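You operate a simulated robot arm through the tools that you are given. There is no shell and no other tool. Be economical: measure what you need, move in short steps, check, and stop when the job is done.

You are at the controls of a simulated robot arm. One attempt, no reset.

TASK
Lift the chutney off the wooden tray, wipe away the stain and wax the middle.
Fine: chutney on the table; use the yellow cloth beside the tray and the wood wax; put the cloth back and leave the tray bare to air. Set down upright: small jar. A coat counts when it lies all over at full strength: go over it till it gets no stronger. What is to be rubbed or washed off counts as gone when no trace of it is left.
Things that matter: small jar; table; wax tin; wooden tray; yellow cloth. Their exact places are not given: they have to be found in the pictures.

The check looks at the end state, three seconds after you hand in, the way a careful person would. Anything else that was tipped, shoved, dropped, spilled or broken makes it a failure. Flat cloth is picked up by pressing the open fingertips on it (5 to 10 N) and closing them slowly along it; thin cloth reads only 2 to 8 mm in the jaws.

THE ROBOT
A 6-joint arm with a fingered hand, hanging from a carriage that runs on a rail from [-1923, -1] to [557, 0] (x, y) and turns from -358 to 330 degrees about z. Base frame: it is fixed where the carriage stands at the start and does not move with it; the origin is on the floor, on the carriage's upright axis, x ahead of it, y to its left, z up; the surface under the hand at the start is at about z = 750. Readings come in mm, degrees, newtons and seconds.
With the tool pointing down near the work surface it reaches from about 100 to 560 mm from the robot's upright axis, wherever it stands. Its first joint turns from -166.0 to 166.0 degrees. Places, roughly: table [100, -300, 800]; wooden tray [500, -300, 800]. Payload 4 kg.
The TCP is the grasp point between the finger pads, 29 mm short of the fingertips. In the tool frame z runs along the fingers and y along their closing line. Largest opening 100 mm; the body of the gripper starts 34 mm behind the TCP. The gripper is a hand of 5 fingers: y runs from the thumb to the fingers, the wrist lies at [-15, -114, -189] in the tool frame.
Orientation is told as [roll, pitch, yaw] about the base's x, y, z axes, in that order, counted from this pose: with the fingers straight down and the wrist toward the robot, the tool's x, y and z point along [0, 1, 0], [1, 0, 0] and [0, 0, -1] of the base frame.

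THE INTERFACE
- The arm moves only by the tool jog_arm. Its argument "moves" is one flat list of numbers, 6 for each row, row after row: the turn, a rotation vector about the base's x, y, z in degrees, then the shift along the base's x, y, z in mm. In form: [rx, ry, rz, dx, dy, dz, rx, ry, rz, dx, dy, dz, ...]. A call has 1 to 20 rows; each row is the pose to reach, as a shift and turn from the pose commanded when the call began. Each row takes 0.2 s and may step no farther than 50 mm and 8.6 degrees from the row before; otherwise, the whole call is refused. A pose out of reach is approached as far as the arm can. The call stops where the force on the tool passes 40 N (or 10 N more than at its start, if that is more) or the arm is blocked; 0.2 s more then pass. In this call time passes only in rows, and 0.2 s behind the last. The reply holds the time, the measured pose of the TCP, the force on the tool along the base axes, the opening and the grip force, in the units named above and with some noise, with the torque about the TCP (base axes, N m) and any sound that the robot's microphone picked up, and new pictures: "views" is both (left out), scene, wrist or none.
- Cameras (640 x 400 px; columns grow to the right, rows downward): "scene" is now at [215, 56.2, 1755]; the picture's right is [0.97, -0.24, 0.00], its down [-0.23, -0.90, -0.36] and it looks along [0.09, 0.35, -0.93] (base axes); focal length 214 px, centre (320, 200). "wrist" rides on the gripper at [66, -86, -121] in the tool frame; the picture's right is [-0.76, 0.31, -0.58], its down [-0.59, -0.70, 0.40] and it looks along [-0.28, 0.64, 0.71] (tool axes); focal length 247 px, centre (320, 200).
- raise_lower(by): slides the trunk up (or, below 0, down) by that many mm; the arm and the scene camera ride with it, the base frame stays. It gives what a move gives, with no picture.
- drive_base(legs): drives the robot by 1 to 6 legs, each [ahead, left, turn to the left] in mm, mm and degrees, along the robot's own axes; the way and the turn of a leg run together, so that a leg with both is an arc; at most 1500 mm and 180 degrees a leg. The arm and the cameras ride along, it lands a little off, and it stops where it bumps. It keeps to its track: a leg is cut to what the track allows. It gives what a move gives, and a new picture of the scene camera.
- move_fingers(index, middle, ring, little, thumb_bend, thumb_turn): sets how far each is bent, from 0 (flat) to 1 (curled in); at 0.3 the hand is open as for a grip, at 0.7 the pads meet at the TCP. One left out holds its place. A second passes; each finger stops where it meets its share of the squeeze, and holds until it gets a number again. It is the only way to open and close the hand. It gives what a move gives, with no picture; readings hold the bend of each and the force on index, middle, ring, little, thumb and palm. thumb_turn goes from beside the hand (0) to across from the fingers (1), as for a grip.
- pan_tilt(pan, tilt): turns the head with the scene camera to pan (to the left, within 155 degrees either way) and tilt (down, from -29 to 69), counted from straight ahead of the robot. It gives what a move gives, and a new picture of the scene camera.
- measure_at(camera, pixels): for up to 12 pixels [column, row] of the newest picture of that camera ("zoom" is the newest enlarged one), the place [x, y, z] in the base frame of the surface seen there, good to about 2 mm. The clock stands still meanwhile.
- close_up(camera, box): a new picture of the part [left, top, right, bottom] of that camera's present view, enlarged. The clock stands still meanwhile.
- job_done(): hands the job in; it is judged then, once.

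Keep the steps short. Do not move on a guess: measure, check each grasp and each placing, and mend mistakes. In all there are 80 turns and 260 pictures (those below and enlarged ones count). Leave the gripper open and the arm clear of the work at the hand-in unless told otherwise, and finish with a single line.

The tools are called after "Emit:" as a command line: name --argument value ..., lists and objects as JSON in quotes. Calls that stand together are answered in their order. jog_arm: Moves the arm, as the interface text tells. Its arguments: {"type":"object","properties":{"moves":{"type":"array"},"views":{"type":"string","enum":["both","scene","wrist","none"]}},"required":["moves"]} The other tools are called the same way: raise_lower (by) slides the trunk up or down; move_fingers (index, middle, ring, little, thumb_bend, thumb_turn) moves the fingers one by one; drive_base (legs) drives the base; pan_tilt (pan, tilt) turns the head that bears the scene camera; measure_at (camera, pixels) gives the place of the surface under pixels of a picture; close_up (camera, box) takes an enlarged picture of a part of a camera's view; job_done () hands the job in.

At the start:

```text
clock: 0.0
tool_pos: [434.9, -280.7, 1072.6]
ee_rot: [-0.1, 0.0, 0.0]
force: [0.4, -0.4, 0.5]
moment: [0.01, -0.01, 0.0]
finger_gap: 99.8
grip_force: 0.0
shape: jaw
bend: [0.3, 0.3, 0.3, 0.3, 0.3, 0.98]
finger forces: [0.1, 0.1, 0.0, 0.0, 0.0, 0.0]
trunk travel left (down, up): [-493.0, 107.0]
robot x, y, heading: [-1.8, 2.1, 0.1]
head pan, tilt: [75.9, 68.8]
```

scene: 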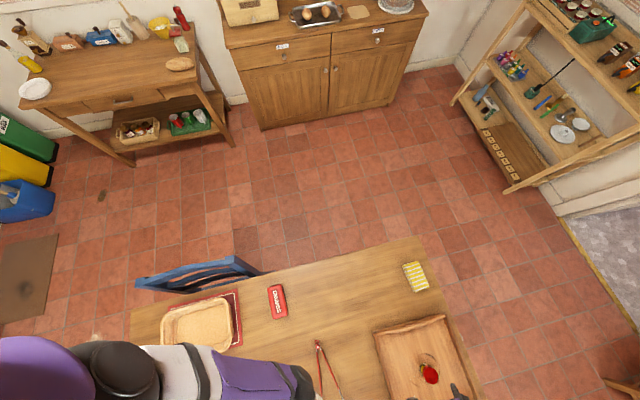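
wrist: 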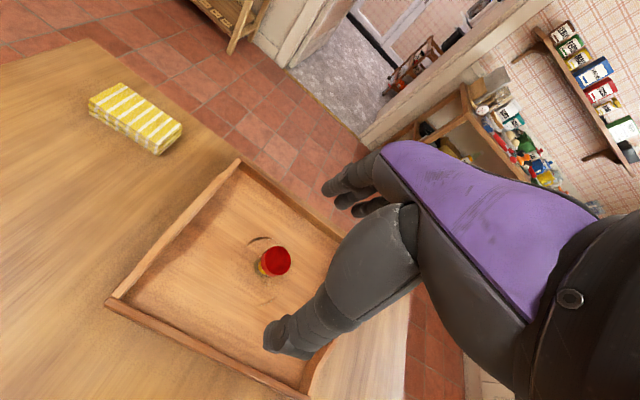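

I see the tray with the jar and a stain, and the yellow cloth beside it. I'll turn the head toward the table to find the wax tin.

Emit:
pan_tilt --pan -50 --tilt 60

Emit:
close_up --camera "wrist" --box '[80, 70, 400, 400]'

```text
clock: 2.1
tool_pos: [435.2, -282.4, 1073.3]
ee_rot: [0.0, 0.0, 0.0]
force: [0.1, -0.4, 0.1]
moment: [0.0, -0.03, 0.0]
finger_gap: 99.9
grip_force: 0.0
shape: jaw
bend: [0.3, 0.3, 0.3, 0.3, 0.3, 0.98]
finger forces: [0.0, 0.0, 0.0, 0.0, 0.0, 0.0]
trunk travel left (down, up): [-493.0, 107.0]
robot x, y, heading: [2.0, -1.3, -0.0]
head pan, tilt: [-50.0, 60.0]
```

scene: 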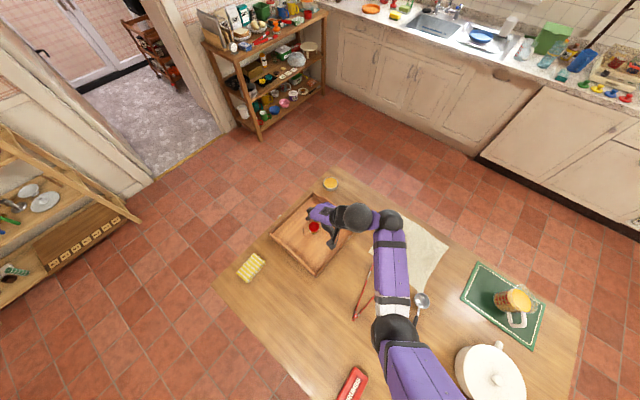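

```text
1.21 times, centred on (240, 235) of wrist
```

zoom: 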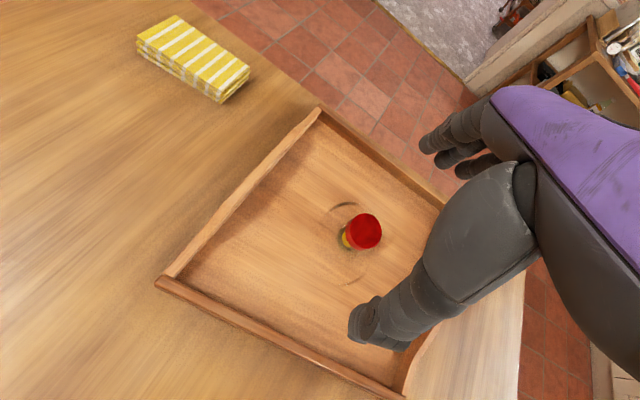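

A small round yellow thing stands at (330,184), maybe the wax. I'll zoom in and measure.

Emit:
close_up --camera "scene" --box '[220, 160, 460, 310]'

Emit:
measure_at --camera "scene" --pixels '[[330, 184], [313, 227], [250, 267], [309, 197], [271, 235], [315, 273], [290, 240], [350, 233], [243, 273], [260, 260], [410, 260], [300, 300]]'

```text
2.67 times, centred on (340, 235) of scene
```

zoom: 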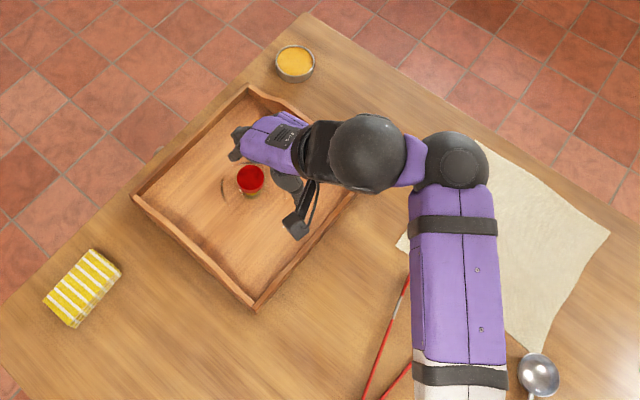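

```text
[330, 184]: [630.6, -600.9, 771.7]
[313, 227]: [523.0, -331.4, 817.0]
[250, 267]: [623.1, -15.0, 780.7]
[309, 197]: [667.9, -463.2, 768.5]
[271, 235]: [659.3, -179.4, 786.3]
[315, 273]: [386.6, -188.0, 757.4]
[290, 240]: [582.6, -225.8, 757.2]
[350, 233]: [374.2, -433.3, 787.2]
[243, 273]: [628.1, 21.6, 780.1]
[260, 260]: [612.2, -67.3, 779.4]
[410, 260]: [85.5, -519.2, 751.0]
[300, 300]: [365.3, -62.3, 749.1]
```

Wax tin (open) at about [631,-601], jar at [523,-331], cloth at [620,-20]. I'll measure the jar, cloth and stain more finely.

Emit:
close_up --camera "wrist" --box '[190, 190, 350, 310]'

Emit:
measure_at --camera "wrist" --pixels '[[275, 260], [263, 260], [290, 260], [275, 248], [275, 270], [122, 82], [88, 100], [182, 124], [158, 150], [95, 115], [157, 154], [135, 110]]'

```text
3.33 times, centred on (270, 250) of wrist
```

zoom: 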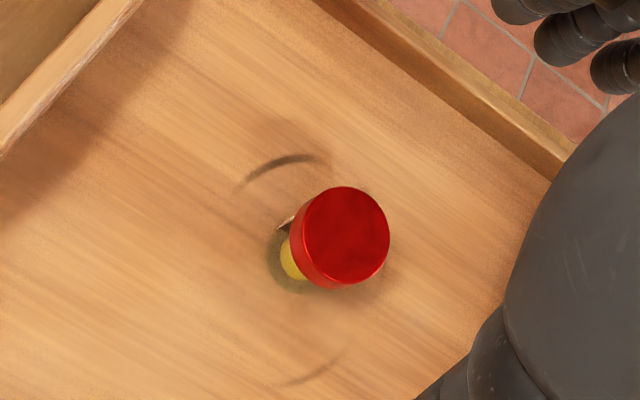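

```text
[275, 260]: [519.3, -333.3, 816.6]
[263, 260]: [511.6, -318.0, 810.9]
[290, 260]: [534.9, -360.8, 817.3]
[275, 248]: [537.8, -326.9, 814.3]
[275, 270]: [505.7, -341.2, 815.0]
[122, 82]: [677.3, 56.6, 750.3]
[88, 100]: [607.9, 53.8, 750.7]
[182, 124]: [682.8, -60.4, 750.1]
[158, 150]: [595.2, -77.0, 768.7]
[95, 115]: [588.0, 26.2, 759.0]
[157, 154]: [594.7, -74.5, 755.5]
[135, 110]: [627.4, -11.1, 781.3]
```

Measuring the lid rim and the stain in the enlarged view.

Emit:
measure_at --camera "zoom" --pixels '[[343, 237], [300, 240], [385, 240], [343, 192], [343, 276], [290, 262], [240, 185], [330, 165], [290, 385], [345, 355], [270, 245], [380, 290]]'

Emit:
close_up --camera "scene" --box '[230, 245, 290, 285]'

```text
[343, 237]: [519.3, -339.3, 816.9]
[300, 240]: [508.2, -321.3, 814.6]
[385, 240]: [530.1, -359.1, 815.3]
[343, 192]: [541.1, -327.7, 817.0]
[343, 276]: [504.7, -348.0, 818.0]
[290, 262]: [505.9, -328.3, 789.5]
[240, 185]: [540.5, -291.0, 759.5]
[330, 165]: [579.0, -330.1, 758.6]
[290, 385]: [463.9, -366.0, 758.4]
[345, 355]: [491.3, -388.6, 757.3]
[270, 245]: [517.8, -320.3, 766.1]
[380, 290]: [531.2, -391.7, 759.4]
```

```text
10.00 times, centred on (260, 265) of scene
```

zoom: 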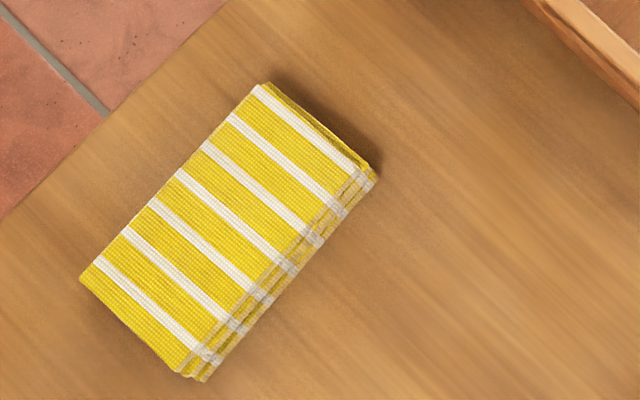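

The jar is centred at [519,-339], 42 wide, top 817, on the tray floor at 757. The stain is a ring of about 55 mm radius around it. Measuring the cloth corners, then driving 250 mm ahead along the rail for reach.

Emit:
measure_at --camera "zoom" --pixels '[[260, 90], [365, 168], [205, 365], [90, 275], [225, 225], [375, 178], [200, 378], [50, 250], [450, 250]]'

Emit:
drive_base --legs '[[250, 0, 0]]'

```text
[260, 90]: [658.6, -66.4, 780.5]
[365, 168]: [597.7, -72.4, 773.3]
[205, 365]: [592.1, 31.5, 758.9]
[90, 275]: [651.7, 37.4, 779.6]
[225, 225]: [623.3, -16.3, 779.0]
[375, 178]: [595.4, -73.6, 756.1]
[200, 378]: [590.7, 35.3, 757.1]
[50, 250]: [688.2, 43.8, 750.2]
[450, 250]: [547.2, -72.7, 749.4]
```

```text
clock: 3.9
tool_pos: [683.8, -280.9, 1071.9]
ee_rot: [0.0, 0.0, 0.0]
force: [0.3, 0.7, -0.2]
moment: [-0.02, 0.01, 0.0]
finger_gap: 99.5
grip_force: 0.0
shape: jaw
bend: [0.3, 0.3, 0.3, 0.3, 0.3, 0.98]
finger forces: [0.1, 0.0, 0.0, 0.0, 0.0, 0.0]
trunk travel left (down, up): [-493.0, 107.0]
robot x, y, heading: [250.3, -1.4, -0.1]
head pan, tilt: [-50.0, 60.0]
```

scene: 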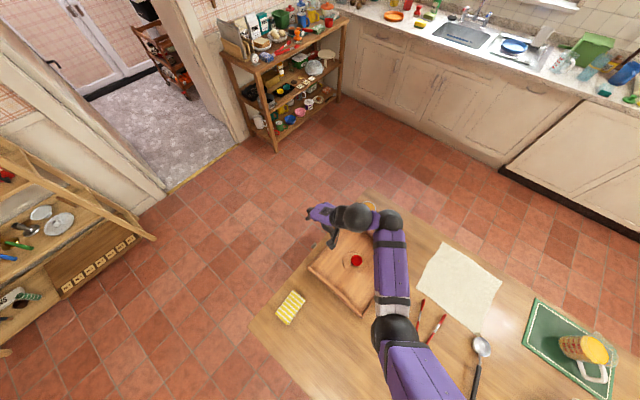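

Cloth: x 593–655, y −70–36, top 780. Now moving above the jar.

Emit:
jog_arm --moves '[0, 0, 0, -40, -14, -10, 0, 0, 0, -80, -28, -30, 0, 0, 0, -120, -42, -60, 0, 0, 0, -155, -58, -90, 0, 0, 0, -165, -58, -130, 0, 0, 0, -165, -58, -172]'

```text
refused: row 3 steps farther than a row can; nothing moved
```

Emit:
jog_arm --moves '[0, 0, 0, -40, -14, -10, 0, 0, 0, -80, -28, -30, 0, 0, 0, -115, -40, -55, 0, 0, 0, -145, -52, -85, 0, 0, 0, -165, -58, -130, 0, 0, 0, -165, -58, -172]'

```text
clock: 5.3
tool_pos: [516.6, -336.7, 901.4]
ee_rot: [0.0, 0.0, 0.0]
force: [0.4, 0.2, 0.0]
moment: [0.0, 0.03, 0.0]
finger_gap: 99.8
grip_force: 0.1
shape: jaw
bend: [0.3, 0.3, 0.3, 0.3, 0.3, 0.98]
finger forces: [0.0, 0.0, 0.0, 0.0, 0.0, 0.0]
out of reach, approached as far as the arm can: row 1, 2, 3
trunk travel left (down, up): [-493.0, 107.0]
robot x, y, heading: [251.8, -0.7, 0.2]
head pan, tilt: [-50.0, 60.0]
```

scene: 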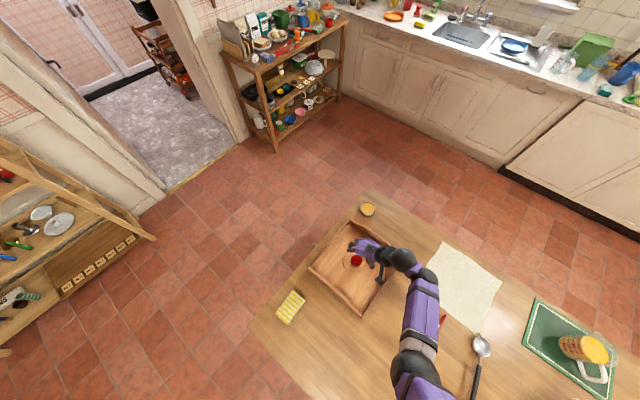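
wrist: 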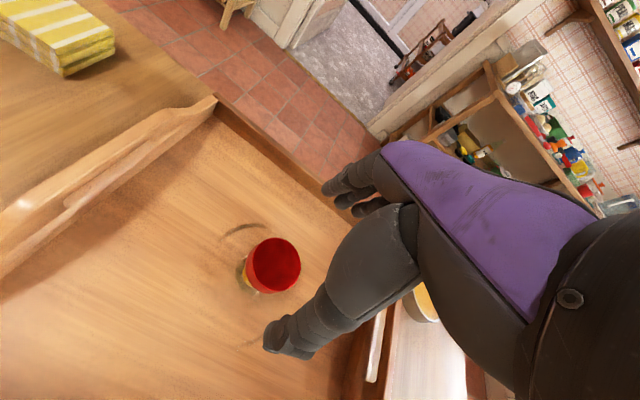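

Checking the jar's place again, and looking closely at the tin.

Emit:
measure_at --camera "wrist" --pixels '[[273, 264], [248, 264], [299, 264], [273, 240], [273, 288]]'

Emit:
close_up --camera "scene" --box '[346, 195, 390, 222]'

Emit:
measure_at --camera "scene" --pixels '[[368, 209], [362, 209], [374, 209], [368, 204], [368, 214], [355, 218], [367, 221]]'

```text
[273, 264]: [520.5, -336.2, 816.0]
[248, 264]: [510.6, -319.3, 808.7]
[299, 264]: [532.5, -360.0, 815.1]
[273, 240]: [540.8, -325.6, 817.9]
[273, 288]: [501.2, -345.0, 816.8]
```

```text
14.55 times, centred on (368, 208) of scene
```

zoom: 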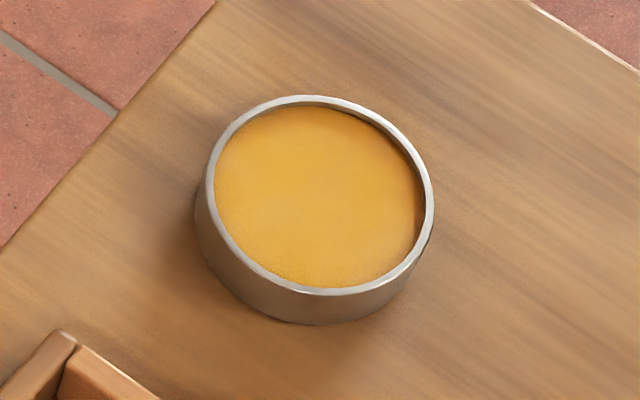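

```text
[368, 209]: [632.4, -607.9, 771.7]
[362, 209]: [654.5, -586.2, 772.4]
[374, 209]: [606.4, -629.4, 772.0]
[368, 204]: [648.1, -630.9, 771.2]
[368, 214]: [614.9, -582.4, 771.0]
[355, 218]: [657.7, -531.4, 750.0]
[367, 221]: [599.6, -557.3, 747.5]
```

Jar centre [520,-338]. Lowering around it.

Emit:
jog_arm --moves '[0, 0, 0, 3, -2, -40, 0, 0, 0, 3, -2, -75, 0, 0, 0, 3, -2, -106]' --views "wrist"

Emit:
move_fingers --index 0.7 --middle 0.7 --ring 0.7 --little 0.7 --thumb_bend 0.7 --thumb_turn 1

```text
clock: 6.1
tool_pos: [521.0, -341.5, 796.7]
ee_rot: [-0.2, 0.0, 0.1]
force: [0.4, 0.4, -0.7]
moment: [0.0, -0.01, 0.02]
finger_gap: 100.2
grip_force: 0.1
shape: jaw
bend: [0.3, 0.3, 0.3, 0.3, 0.3, 0.98]
finger forces: [0.0, 0.1, 0.0, 0.1, 0.0, 0.1]
trunk travel left (down, up): [-493.0, 107.0]
robot x, y, heading: [247.4, -1.3, -0.1]
head pan, tilt: [-50.0, 60.0]
```

wrist: 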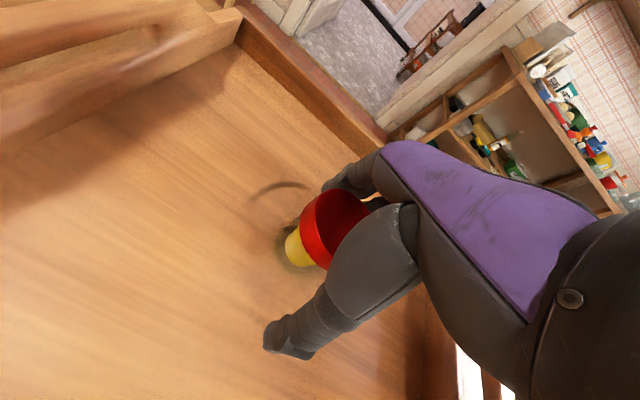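

```text
clock: 7.1
tool_pos: [521.4, -342.3, 796.4]
ee_rot: [0.0, 0.0, 0.0]
force: [-0.5, 0.1, 0.3]
moment: [0.02, 0.0, 0.0]
finger_gap: 37.2
grip_force: 18.7
shape: fingers
bend: [0.59, 0.63, 0.7, 0.7, 0.59, 1.0]
finger forces: [12.8, 5.3, 0.0, 0.2, 18.8, 0.0]
trunk travel left (down, up): [-493.0, 107.0]
robot x, y, heading: [248.0, 3.2, 0.0]
head pan, tilt: [-50.0, 60.0]
```

Firm grip (37 mm, 19 N). Lifting and checking.

Emit:
jog_arm --moves '[0, 0, 0, 0, 0, 30, 0, 0, 0, 0, 0, 60, 0, 0, 0, 0, 0, 100]'

Emit:
measure_at --camera "scene" --pixels '[[300, 340], [320, 325], [335, 330], [345, 315]]'

```text
clock: 7.9
tool_pos: [521.9, -340.0, 896.0]
ee_rot: [0.1, 0.2, 0.0]
force: [0.1, -0.4, -0.8]
moment: [-0.04, -0.01, -0.03]
finger_gap: 37.0
grip_force: 19.1
shape: fingers
bend: [0.59, 0.63, 0.7, 0.7, 0.59, 1.0]
finger forces: [12.8, 5.3, 0.0, 0.1, 18.6, 0.1]
trunk travel left (down, up): [-493.0, 107.0]
robot x, y, heading: [247.1, 0.8, -0.0]
head pan, tilt: [-50.0, 60.0]
```

scene: 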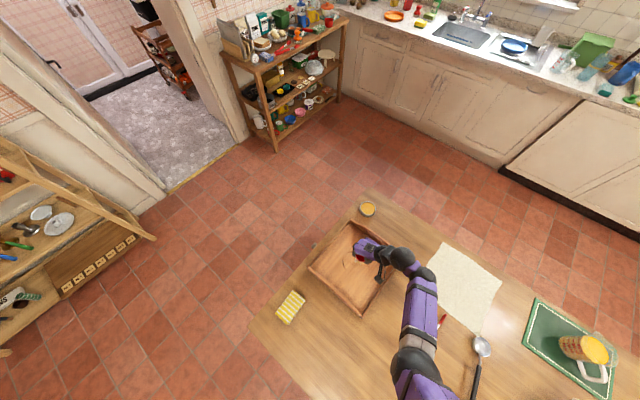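
wrist: 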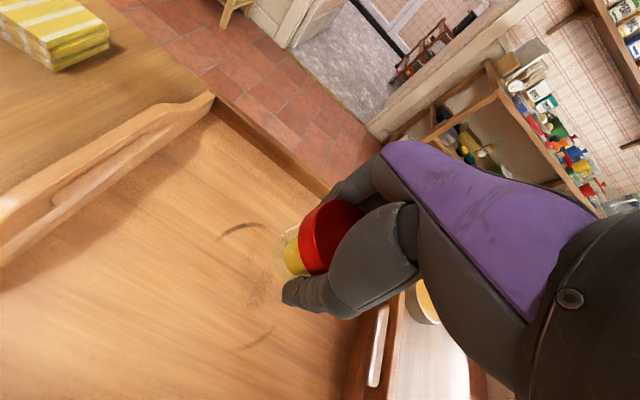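

```text
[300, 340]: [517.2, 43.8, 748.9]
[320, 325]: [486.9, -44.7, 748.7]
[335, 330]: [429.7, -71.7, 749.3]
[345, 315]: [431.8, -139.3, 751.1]
```

Jar held level. Carrying it to free table at about [480,-80].

Emit:
jog_arm --moves '[0, 0, 0, -7, 43, 0, 0, 0, 0, -14, 86, 0, 0, 0, 0, -21, 130, 0, 0, 0, 0, -28, 173, 0, 0, 0, 0, -35, 216, 0, 0, 0, 0, -42, 260, 0, 0, 0, 0, -42, 260, -40, 0, 0, 0, -42, 260, -80]'

```text
clock: 9.7
tool_pos: [478.7, -79.9, 813.9]
ee_rot: [-0.1, 0.0, 0.0]
force: [0.6, 0.1, -2.1]
moment: [0.0, -0.03, -0.01]
finger_gap: 37.2
grip_force: 18.0
shape: fingers
bend: [0.59, 0.63, 0.7, 0.7, 0.59, 1.0]
finger forces: [12.7, 5.3, 0.0, 0.1, 18.1, 0.0]
trunk travel left (down, up): [-493.0, 107.0]
robot x, y, heading: [248.4, 0.3, 0.2]
head pan, tilt: [-50.0, 60.0]
```

scene: 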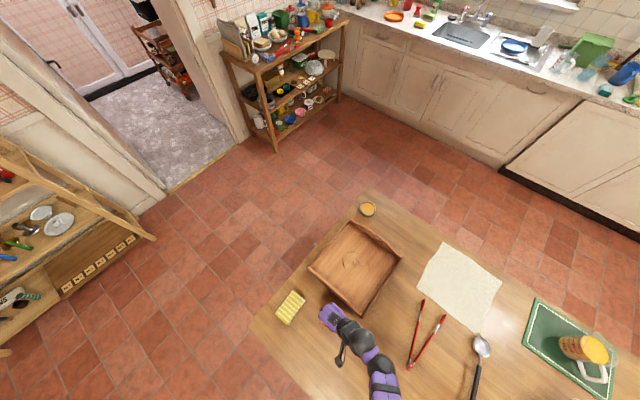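
wrist: 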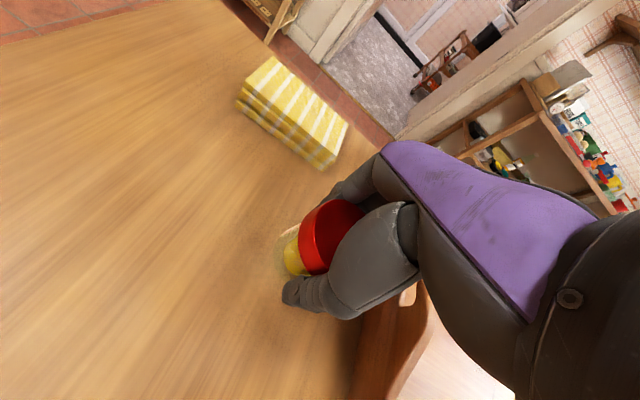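

Jar bottom is about 24 mm above the table. Lowering gently.

Emit:
jog_arm --moves '[0, 0, 0, 0, 0, -15, 0, 0, 0, 0, 0, -21, 0, 0, 0, 0, 0, -24]' --views "wrist"

```text
clock: 10.5
tool_pos: [480.1, -81.0, 790.9]
ee_rot: [0.0, 0.0, 0.1]
force: [1.0, -0.3, -1.9]
moment: [0.01, -0.01, -0.02]
finger_gap: 37.2
grip_force: 17.9
shape: fingers
bend: [0.59, 0.63, 0.7, 0.7, 0.59, 1.0]
finger forces: [12.7, 5.3, 0.0, 0.1, 18.2, 0.0]
trunk travel left (down, up): [-493.0, 107.0]
robot x, y, heading: [250.2, 2.4, 0.0]
head pan, tilt: [-50.0, 60.0]
```

wrist: 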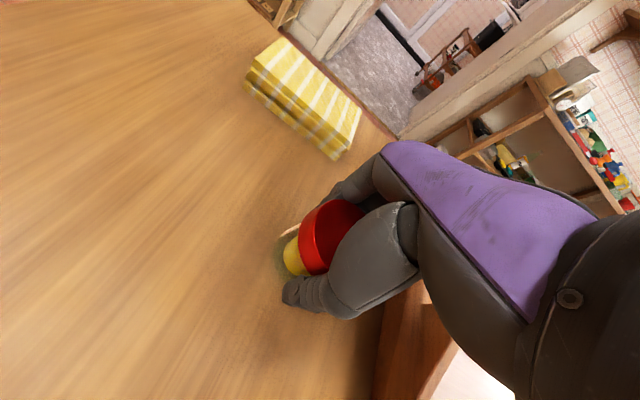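

Emit:
jog_arm --moves '[0, 0, 0, 0, 0, -1.5, 0, 0, 0, 0, 0, -3]' --views "none"

```text
clock: 11.1
tool_pos: [480.4, -81.3, 788.4]
ee_rot: [0.1, -0.1, 0.1]
force: [0.6, 0.2, -1.6]
moment: [-0.02, 0.0, 0.02]
finger_gap: 37.1
grip_force: 17.7
shape: fingers
bend: [0.59, 0.63, 0.7, 0.7, 0.59, 1.0]
finger forces: [12.7, 5.4, 0.1, 0.0, 18.3, 0.0]
trunk travel left (down, up): [-493.0, 107.0]
robot x, y, heading: [246.0, 2.2, 0.1]
head pan, tilt: [-50.0, 60.0]
```

Still no contact; a bit lower in small steps.

Emit:
jog_arm --moves '[0, 0, 0, 0, 0, -1, 0, 0, 0, 0, 0, -2]' --views "none"

```text
clock: 11.7
tool_pos: [480.3, -81.5, 787.1]
ee_rot: [0.0, -0.1, -0.1]
force: [-0.9, 1.0, 5.7]
moment: [-0.03, 0.18, -0.02]
finger_gap: 36.9
grip_force: 18.3
shape: fingers
bend: [0.59, 0.63, 0.7, 0.7, 0.6, 1.0]
finger forces: [13.0, 5.5, 0.0, 0.0, 18.2, 0.1]
trunk travel left (down, up): [-493.0, 107.0]
robot x, y, heading: [252.3, -0.6, 0.0]
head pan, tilt: [-50.0, 60.0]
```

The jar touches down (+6 N). Opening the hand.

Emit:
move_fingers --index 0.3 --middle 0.3 --ring 0.3 --little 0.3 --thumb_bend 0.3

Emit:
jog_arm --moves '[0, 0, 0, 0, 0, 40, 0, 0, 0, 0, 0, 85, 0, 0, 0, 0, 0, 130]'

```text
clock: 12.7
tool_pos: [479.2, -81.4, 784.8]
ee_rot: [0.0, 0.0, 0.0]
force: [-0.4, 0.6, -1.0]
moment: [0.04, 0.01, 0.02]
finger_gap: 98.4
grip_force: 0.0
shape: fingers
bend: [0.3, 0.3, 0.3, 0.3, 0.3, 0.98]
finger forces: [0.0, 0.0, 0.1, 0.0, 0.1, 0.0]
trunk travel left (down, up): [-493.0, 107.0]
robot x, y, heading: [248.6, 3.0, 0.1]
head pan, tilt: [-50.0, 60.0]
```

```text
clock: 13.5
tool_pos: [480.9, -81.0, 917.8]
ee_rot: [-0.1, 0.0, -0.1]
force: [-0.5, -0.5, -1.0]
moment: [-0.01, -0.01, 0.01]
finger_gap: 98.5
grip_force: 0.0
shape: fingers
bend: [0.3, 0.3, 0.3, 0.3, 0.3, 0.98]
finger forces: [0.0, 0.0, 0.0, 0.0, 0.0, 0.0]
trunk travel left (down, up): [-493.0, 107.0]
robot x, y, heading: [248.9, 2.5, 0.1]
head pan, tilt: [-50.0, 60.0]
```

scene: 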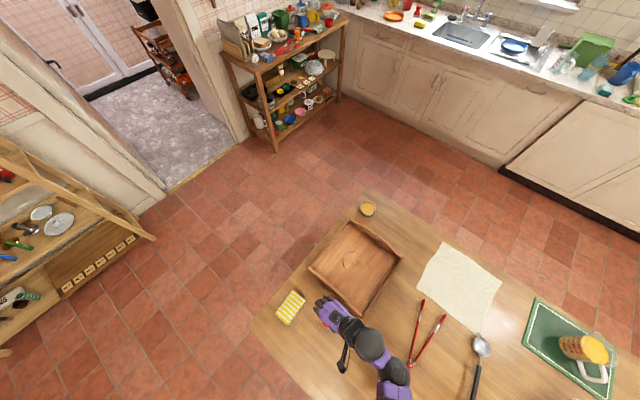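
wrist: 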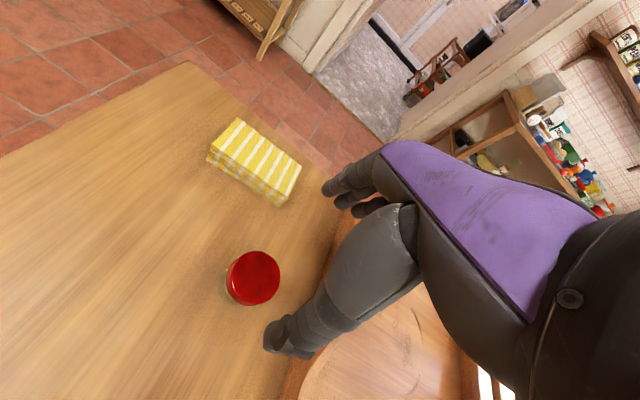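

Jar stands upright. Now going above the cloth centre [624,-17], and zooming on the tray stain and cloth.

Emit:
jog_arm --moves '[0, 0, 0, 45, 20, 0, 0, 0, 0, 90, 40, 0, 0, 0, 0, 130, 58, -20, 0, 0, 0, 143, 64, -55]'

Emit:
close_up --camera "scene" --box '[306, 215, 410, 320]'

Emit:
close_up --camera "wrist" --box '[200, 150, 440, 350]'

```text
clock: 14.5
tool_pos: [623.2, -16.3, 861.7]
ee_rot: [0.0, 0.0, -0.1]
force: [-0.4, -0.4, 0.0]
moment: [0.02, 0.03, 0.01]
finger_gap: 98.8
grip_force: 0.1
shape: fingers
bend: [0.3, 0.3, 0.3, 0.3, 0.3, 0.98]
finger forces: [0.0, 0.0, 0.0, 0.0, 0.1, 0.0]
trunk travel left (down, up): [-493.0, 107.0]
robot x, y, heading: [250.9, 3.3, 0.3]
head pan, tilt: [-50.0, 60.0]
```

scene: 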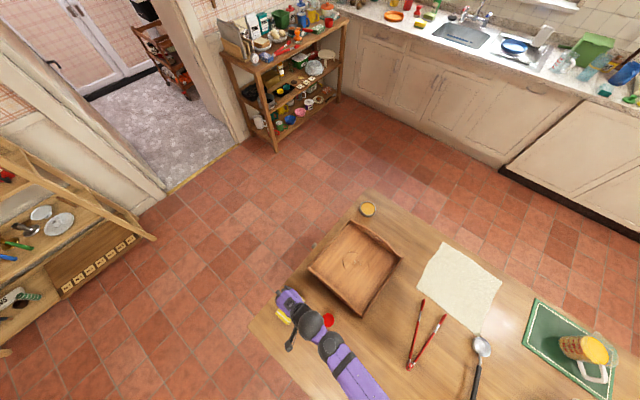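
wrist: 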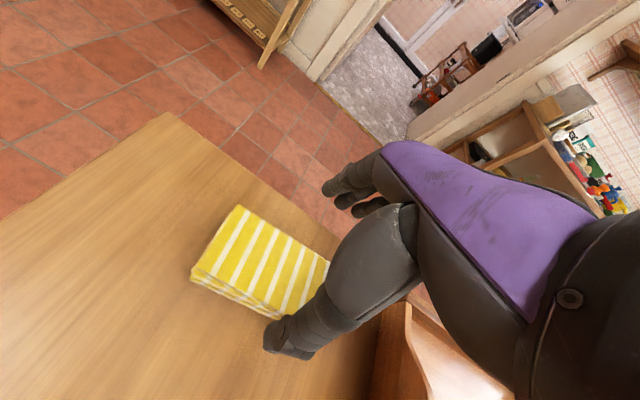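

```text
3.81 times, centred on (358, 268) of scene
```

zoom: 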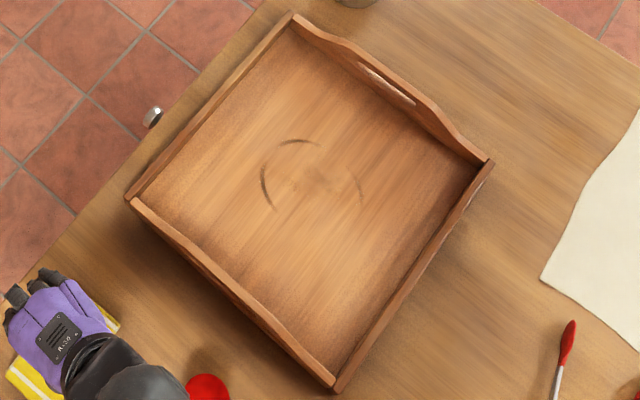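

```text
2.00 times, centred on (320, 250) of wrist
```

zoom: 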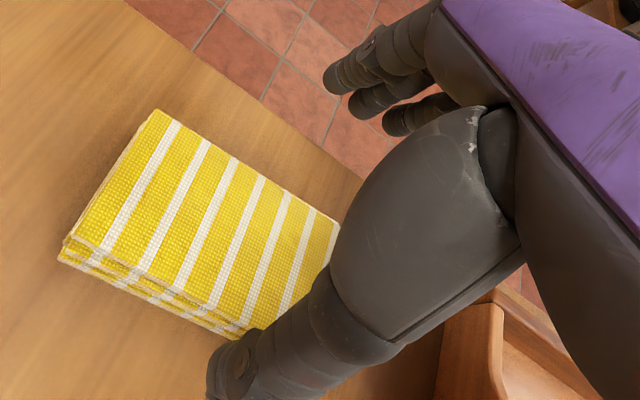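

The cloth is a folded pad between thumb and fingers. Lowering so the fingertips stop about 10 mm above the table, leaving cloth proud below them.

Emit:
jog_arm --moves '[0, 0, 0, 1, -1, -40, 0, 0, 0, 1, -1, -60, 0, 0, 0, 1, -1, -74]' --views "wrist"

Emit:
move_fingers --index 0.5 --middle 0.5 --ring 0.5 --little 0.5 --thumb_bend 0.5

Emit:
close_up --camera "wrist" --box '[200, 150, 440, 350]'

```text
clock: 15.3
tool_pos: [624.6, -17.5, 787.1]
ee_rot: [0.0, 0.0, 0.0]
force: [0.2, 0.2, -0.2]
moment: [-0.01, 0.02, 0.02]
finger_gap: 98.7
grip_force: 0.1
shape: fingers
bend: [0.3, 0.3, 0.3, 0.3, 0.3, 0.98]
finger forces: [0.0, 0.1, 0.0, 0.0, 0.1, 0.1]
trunk travel left (down, up): [-493.0, 107.0]
robot x, y, heading: [246.9, 3.6, 0.0]
head pan, tilt: [-50.0, 60.0]
```

wrist: 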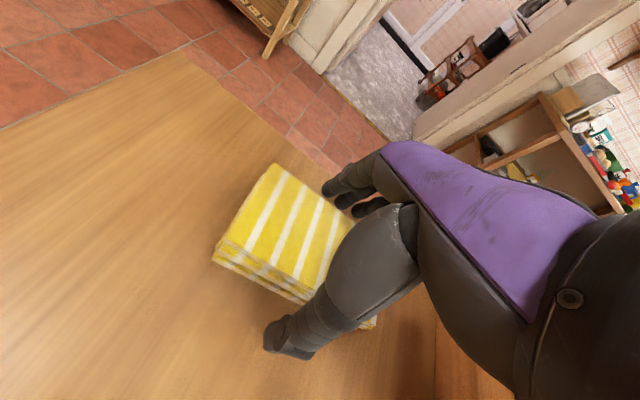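

```text
clock: 16.3
tool_pos: [623.6, -17.5, 786.5]
ee_rot: [0.1, 0.0, 0.0]
force: [1.0, -0.7, 1.8]
moment: [-0.07, 0.05, 0.06]
finger_gap: 64.1
grip_force: 6.8
shape: fingers
bend: [0.47, 0.49, 0.48, 0.49, 0.45, 0.99]
finger forces: [3.2, 1.2, 1.0, 1.9, 6.0, 0.1]
trunk travel left (down, up): [-493.0, 107.0]
robot x, y, heading: [252.1, 1.3, -0.0]
head pan, tilt: [-50.0, 60.0]
```

```text
2.00 times, centred on (320, 250) of wrist
```

zoom: 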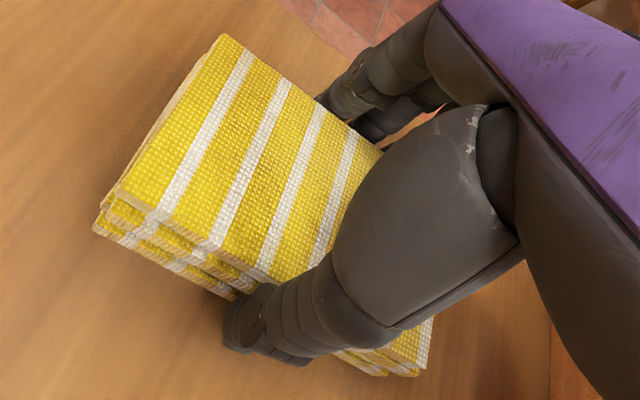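

All fingers meet the pad at 64 mm. Tightening, then a test lift.

Emit:
move_fingers --index 0.62 --middle 0.62 --ring 0.62 --little 0.62 --thumb_bend 0.62

Emit:
jog_arm --moves '[0, 0, 0, 0, 0, 20, 0, 0, 0, 0, 0, 60, 0, 0, 0, 0, 0, 103]'

Emit:
close_up --camera "wrist" --box '[200, 150, 440, 350]'

```text
clock: 17.3
tool_pos: [625.9, -18.7, 786.5]
ee_rot: [0.0, -0.1, 0.0]
force: [0.6, -0.2, -0.2]
moment: [-0.04, -0.03, 0.03]
finger_gap: 62.3
grip_force: 19.3
shape: fingers
bend: [0.55, 0.57, 0.56, 0.58, 0.45, 0.97]
finger forces: [7.7, 4.2, 3.3, 4.7, 19.4, 0.0]
trunk travel left (down, up): [-493.0, 107.0]
robot x, y, heading: [252.0, 3.5, -0.2]
head pan, tilt: [-50.0, 60.0]
```

```text
clock: 18.1
tool_pos: [624.4, -18.2, 891.0]
ee_rot: [0.0, 0.2, 0.1]
force: [-0.1, -0.3, -1.4]
moment: [0.0, 0.0, 0.01]
finger_gap: 62.3
grip_force: 19.8
shape: fingers
bend: [0.55, 0.57, 0.57, 0.58, 0.45, 0.97]
finger forces: [7.7, 4.1, 3.3, 4.4, 19.3, 0.0]
trunk travel left (down, up): [-493.0, 107.0]
robot x, y, heading: [248.0, 0.3, 0.1]
head pan, tilt: [-50.0, 60.0]
```

scene: 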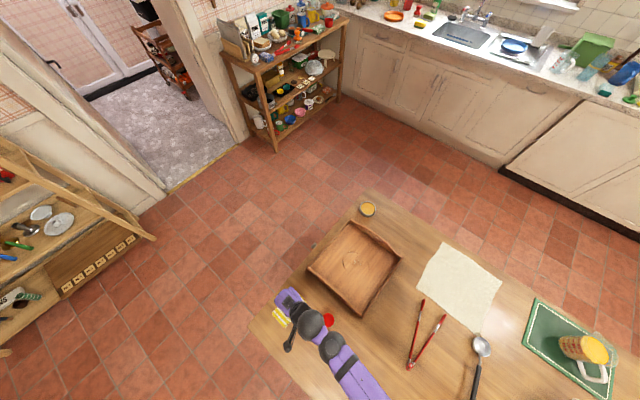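
wrist: 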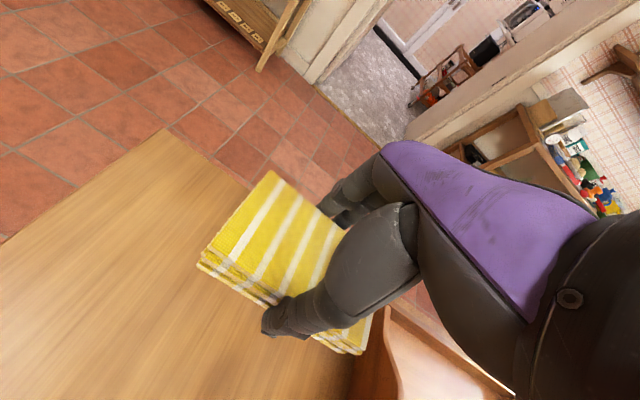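

```text
2.00 times, centred on (320, 250) of wrist
```

zoom: 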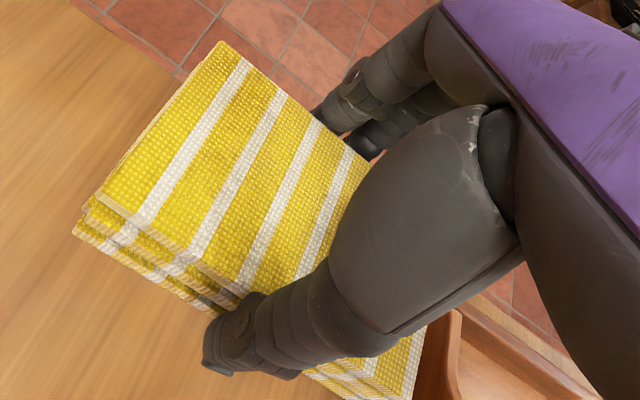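

The cloth is held firmly; its bottom lies 36.5 mm below the TCP. Carrying it over the stain.

Emit:
jog_arm --moves '[0, 0, 0, -13, -40, 0, 0, 0, 0, -26, -80, 0, 0, 0, 0, -39, -120, 0, 0, 0, 0, -52, -160, 0, 0, 0, 0, -65, -200, 0, 0, 0, 0, -78, -240, 0, 0, 0, 0, -91, -280, 0, 0, 0, 0, -104, -322, 0, 0, 0, 0, -104, -322, -45, 0, 0, 0, -104, -322, -80]'

Emit:
measure_at --camera "scene" --pixels '[[340, 270], [330, 262], [352, 240], [365, 285], [375, 265]]'

```text
clock: 20.3
tool_pos: [519.2, -340.7, 809.4]
ee_rot: [-0.1, 0.1, 0.0]
force: [-0.2, -0.5, -0.8]
moment: [-0.03, 0.0, -0.02]
finger_gap: 61.6
grip_force: 19.2
shape: fingers
bend: [0.55, 0.57, 0.57, 0.58, 0.45, 0.97]
finger forces: [7.5, 4.0, 3.2, 4.1, 18.7, 0.0]
trunk travel left (down, up): [-493.0, 107.0]
robot x, y, heading: [249.2, 2.7, 0.1]
head pan, tilt: [-50.0, 60.0]
```

scene: 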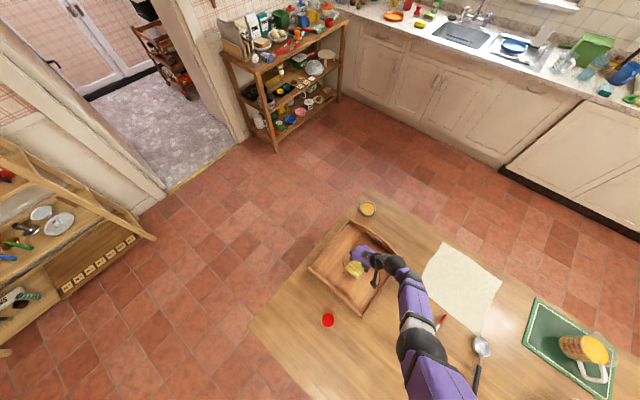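
wrist: 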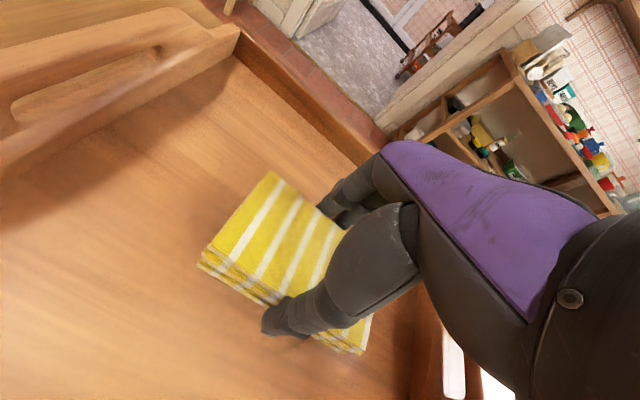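

```text
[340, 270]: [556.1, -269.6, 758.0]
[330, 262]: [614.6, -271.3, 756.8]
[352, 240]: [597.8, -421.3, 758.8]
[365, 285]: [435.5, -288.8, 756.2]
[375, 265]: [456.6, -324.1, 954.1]
```

Tray floor 757.5, so contact should come at TCP about 794. Lowering gently.

Emit:
jog_arm --moves '[0, 0, 0, 0, 0, -10, 0, 0, 0, 0, 0, -13, 0, 0, 0, 0, 0, -15, 0, 0, 0, 0, 0, -16.5]' --views "none"

```text
clock: 21.3
tool_pos: [521.1, -341.4, 793.5]
ee_rot: [-0.1, 0.1, 0.0]
force: [-2.4, 0.5, 10.2]
moment: [-0.02, 0.28, -0.07]
finger_gap: 61.7
grip_force: 18.9
shape: fingers
bend: [0.55, 0.58, 0.57, 0.59, 0.45, 0.97]
finger forces: [6.9, 3.7, 3.0, 3.6, 20.5, 0.0]
trunk travel left (down, up): [-493.0, 107.0]
robot x, y, heading: [250.7, 4.6, -0.2]
head pan, tilt: [-50.0, 60.0]
```

Contact at 10 N. Wiping back and forth over the ring.

Emit:
jog_arm --moves '[0, 0, 0, 15, 5, 0, 0, 0, 0, 30, 12, 0, 0, 0, 0, 45, 20, 0, 0, 0, 0, 25, 20, 0, 0, 0, 0, 5, 20, 0, 0, 0, 0, -15, 20, 0, 0, 0, 0, -32, 20, 0, 0, 0, 0, -48, 20, 0, 0, 0, 0, -48, 0, 0, 0, 0, 0, -48, -20, 0, 0, 0, 0, -28, -20, 0, 0, 0, 0, -8, -20, 0, 0, 0, 0, 12, -20, 0, 0, 0, 0, 30, -20, 0, 0, 0, 0, 48, -20, 0, 0, 0, 0, 48, 0, 0, 0, 0, 0, 30, 0, 0, 0, 0, 0, 10, 0, 0, 0, 0, 0, -10, 0, 0, 0, 0, 0, -30, 0, 0]'

Emit:
close_up --camera "scene" --box '[306, 215, 410, 320]'

```text
clock: 25.5
tool_pos: [491.8, -343.2, 793.0]
ee_rot: [-0.1, -0.1, 0.0]
force: [1.8, 0.1, 8.2]
moment: [0.06, 0.28, -0.01]
finger_gap: 62.0
grip_force: 19.6
shape: fingers
bend: [0.55, 0.58, 0.58, 0.59, 0.46, 0.97]
finger forces: [8.3, 4.1, 3.5, 3.7, 19.9, 0.0]
out of reach, approached as far as the arm can: row 13, 14, 15, 16
trunk travel left (down, up): [-493.0, 107.0]
robot x, y, heading: [248.3, -4.1, 0.3]
head pan, tilt: [-50.0, 60.0]
```

scene: 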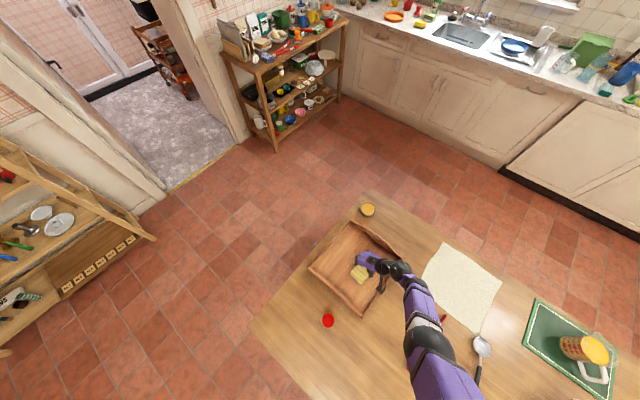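
wrist: 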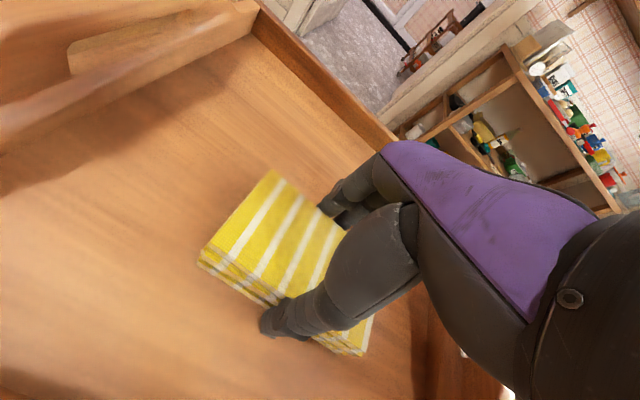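

```text
3.81 times, centred on (358, 268) of scene
```

zoom: 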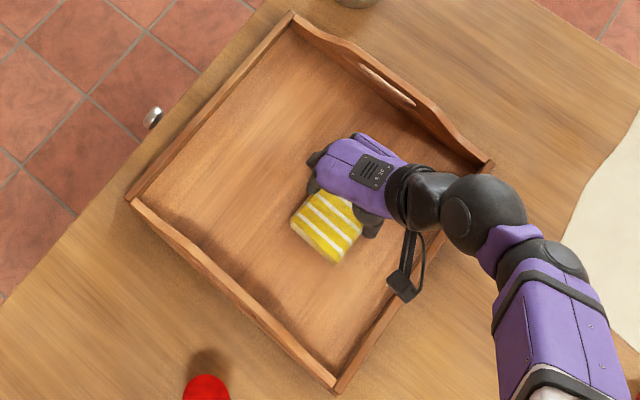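

The visible part looks clean. Lifting, then driving farther along the rail (also needed for the tin), to see the tray whole.

Emit:
jog_arm --moves '[0, 0, 0, 0, 0, 40, 0, 0, 0, 0, 0, 85, 0, 0, 0, 0, 0, 130]' --views "none"

Emit:
drive_base --legs '[[230, 0, 0]]'

Emit:
pan_tilt --pan -80 --tilt 69

```text
clock: 26.3
tool_pos: [486.7, -338.9, 922.2]
ee_rot: [0.0, 0.0, 0.0]
force: [-0.2, 0.6, -0.7]
moment: [-0.04, -0.03, 0.0]
finger_gap: 61.6
grip_force: 18.4
shape: fingers
bend: [0.55, 0.58, 0.58, 0.59, 0.46, 0.97]
finger forces: [7.2, 4.0, 3.3, 3.5, 18.6, 0.1]
trunk travel left (down, up): [-493.0, 107.0]
robot x, y, heading: [246.1, -4.1, 0.2]
head pan, tilt: [-50.0, 60.0]
```

```text
clock: 28.0
tool_pos: [712.6, -340.6, 921.0]
ee_rot: [-0.1, 0.1, -0.2]
force: [0.8, -0.5, -0.4]
moment: [0.0, 0.03, 0.0]
finger_gap: 61.7
grip_force: 17.6
shape: fingers
bend: [0.55, 0.58, 0.58, 0.59, 0.46, 0.97]
finger forces: [7.3, 4.0, 3.3, 3.5, 18.6, 0.1]
trunk travel left (down, up): [-493.0, 107.0]
robot x, y, heading: [470.6, 0.4, -0.3]
head pan, tilt: [-50.0, 60.0]
```

scene: 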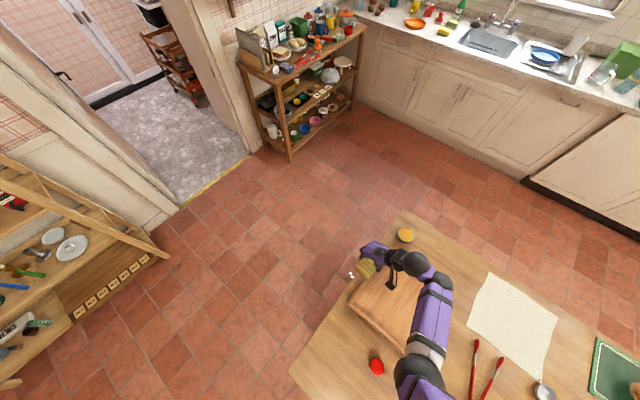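

```text
clock: 28.9
tool_pos: [710.8, -341.4, 922.3]
ee_rot: [0.1, 0.0, -0.3]
force: [-0.5, -0.3, 0.2]
moment: [-0.03, -0.01, 0.01]
finger_gap: 61.7
grip_force: 18.2
shape: fingers
bend: [0.55, 0.58, 0.58, 0.59, 0.46, 0.97]
finger forces: [7.3, 4.0, 3.3, 3.5, 18.6, 0.1]
trunk travel left (down, up): [-493.0, 107.0]
robot x, y, heading: [473.4, -0.1, -0.2]
head pan, tilt: [-80.0, 68.8]
```

scene: 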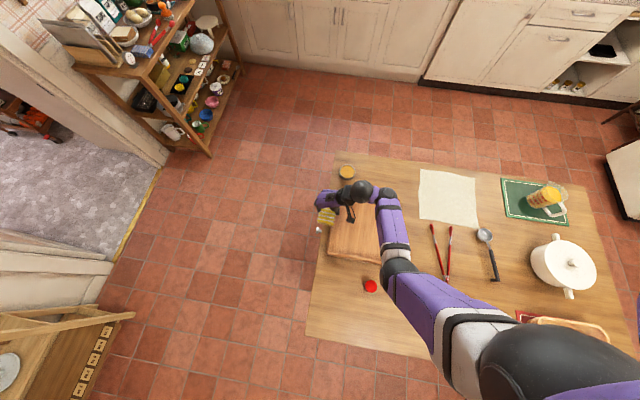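

Zooming in on the tray floor.

Emit:
close_up --camera "scene" --box '[305, 160, 425, 270]'

Emit:
measure_at --camera "scene" --pixels '[[318, 230], [346, 172], [371, 286], [350, 240]]'

```text
3.64 times, centred on (365, 215) of scene
```

zoom: 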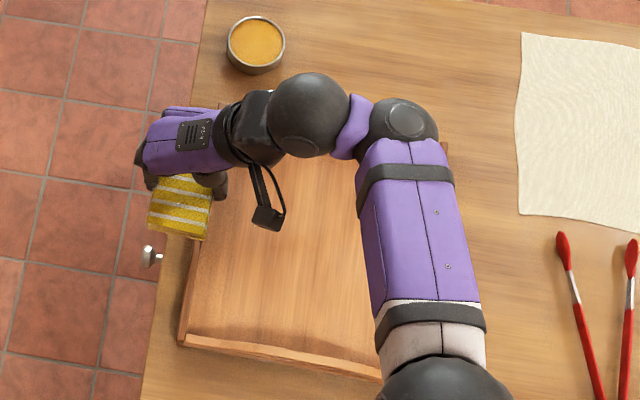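

```text
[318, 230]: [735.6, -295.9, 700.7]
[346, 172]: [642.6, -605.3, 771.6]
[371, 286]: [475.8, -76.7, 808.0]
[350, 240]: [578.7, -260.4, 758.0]
```

That shiny thing is the drawer knob, off the work. The tray floor's hidden by the arm. I'll turn the hand so the fingers point out toward −y (yaw −90) while moving back over the tray.

Emit:
jog_arm --moves '[0, 0, -8, -12, 2, 3, 0, 0, -16, -24, 4, 6, 0, 0, -24, -36, 6, 10, 0, 0, -32, -48, 8, 14, 0, 0, -40, -60, 10, 18, 0, 0, -48, -72, 12, 20, 0, 0, -56, -84, 12, 20, 0, 0, -64, -96, 12, 20, 0, 0, -72, -108, 12, 20, 0, 0, -80, -120, 12, 20, 0, 0, -87, -130, 12, 20]'

```text
clock: 31.4
tool_pos: [581.5, -327.9, 941.9]
ee_rot: [0.0, 0.0, -87.3]
force: [-0.1, -0.4, -1.3]
moment: [-0.03, -0.03, 0.03]
finger_gap: 61.9
grip_force: 17.5
shape: fingers
bend: [0.55, 0.58, 0.58, 0.59, 0.46, 0.97]
finger forces: [7.2, 3.9, 3.2, 3.4, 18.2, 0.1]
trunk travel left (down, up): [-493.0, 107.0]
robot x, y, heading: [475.4, 2.6, -0.4]
head pan, tilt: [-80.0, 68.8]
```

scene: 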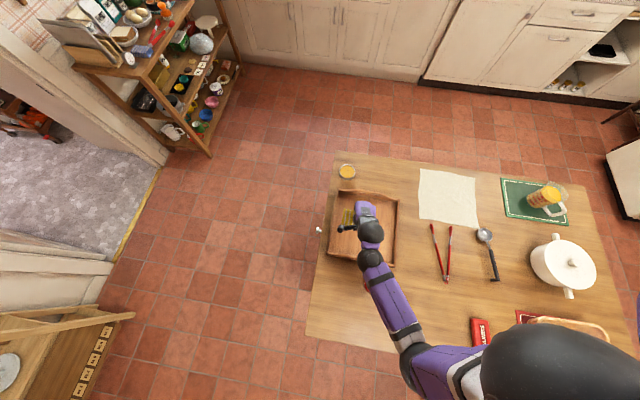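
wrist: 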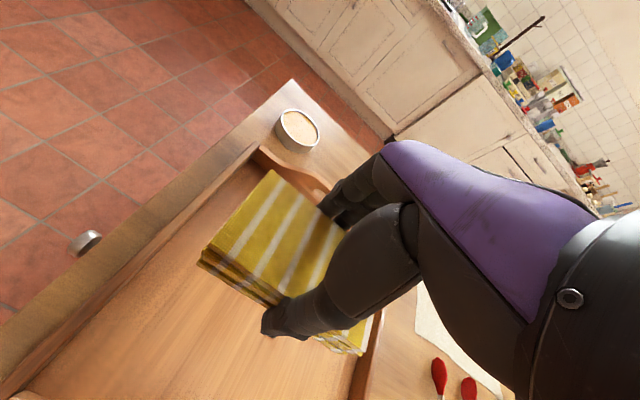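

Good pose. Driving on to the rail end, which also uncovers the tray.

Emit:
drive_base --legs '[[80, 0, 0]]'

Emit:
close_up --camera "scene" --box '[305, 150, 435, 290]'

```text
clock: 32.4
tool_pos: [660.4, -328.0, 942.4]
ee_rot: [0.0, 0.0, -87.3]
force: [0.5, -0.6, -0.7]
moment: [-0.02, 0.0, 0.01]
finger_gap: 61.7
grip_force: 18.3
shape: fingers
bend: [0.55, 0.58, 0.58, 0.59, 0.46, 0.97]
finger forces: [7.4, 4.0, 3.2, 3.3, 18.4, 0.0]
trunk travel left (down, up): [-493.0, 107.0]
robot x, y, heading: [551.7, 2.7, -0.4]
head pan, tilt: [-80.0, 68.8]
```

scene: 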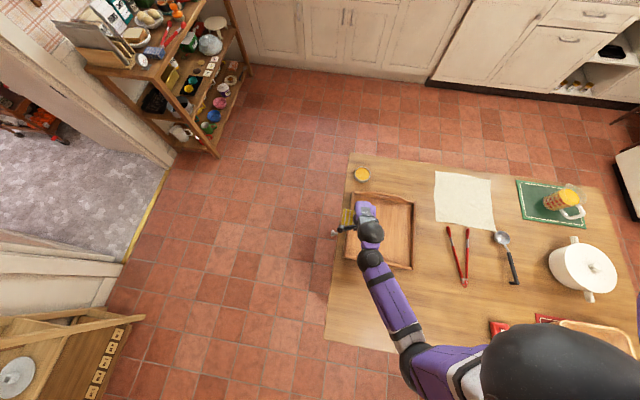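

```text
2.86 times, centred on (370, 220) of scene
```

zoom: 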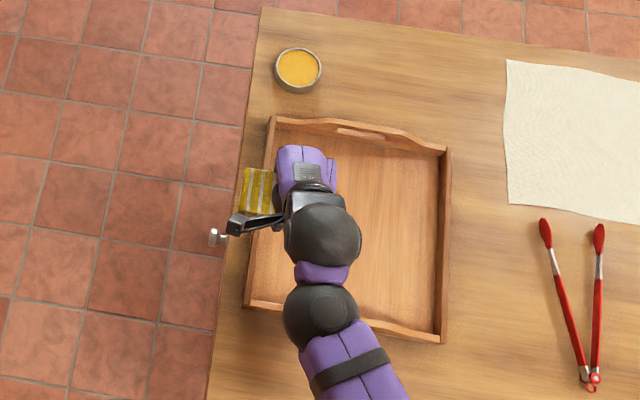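

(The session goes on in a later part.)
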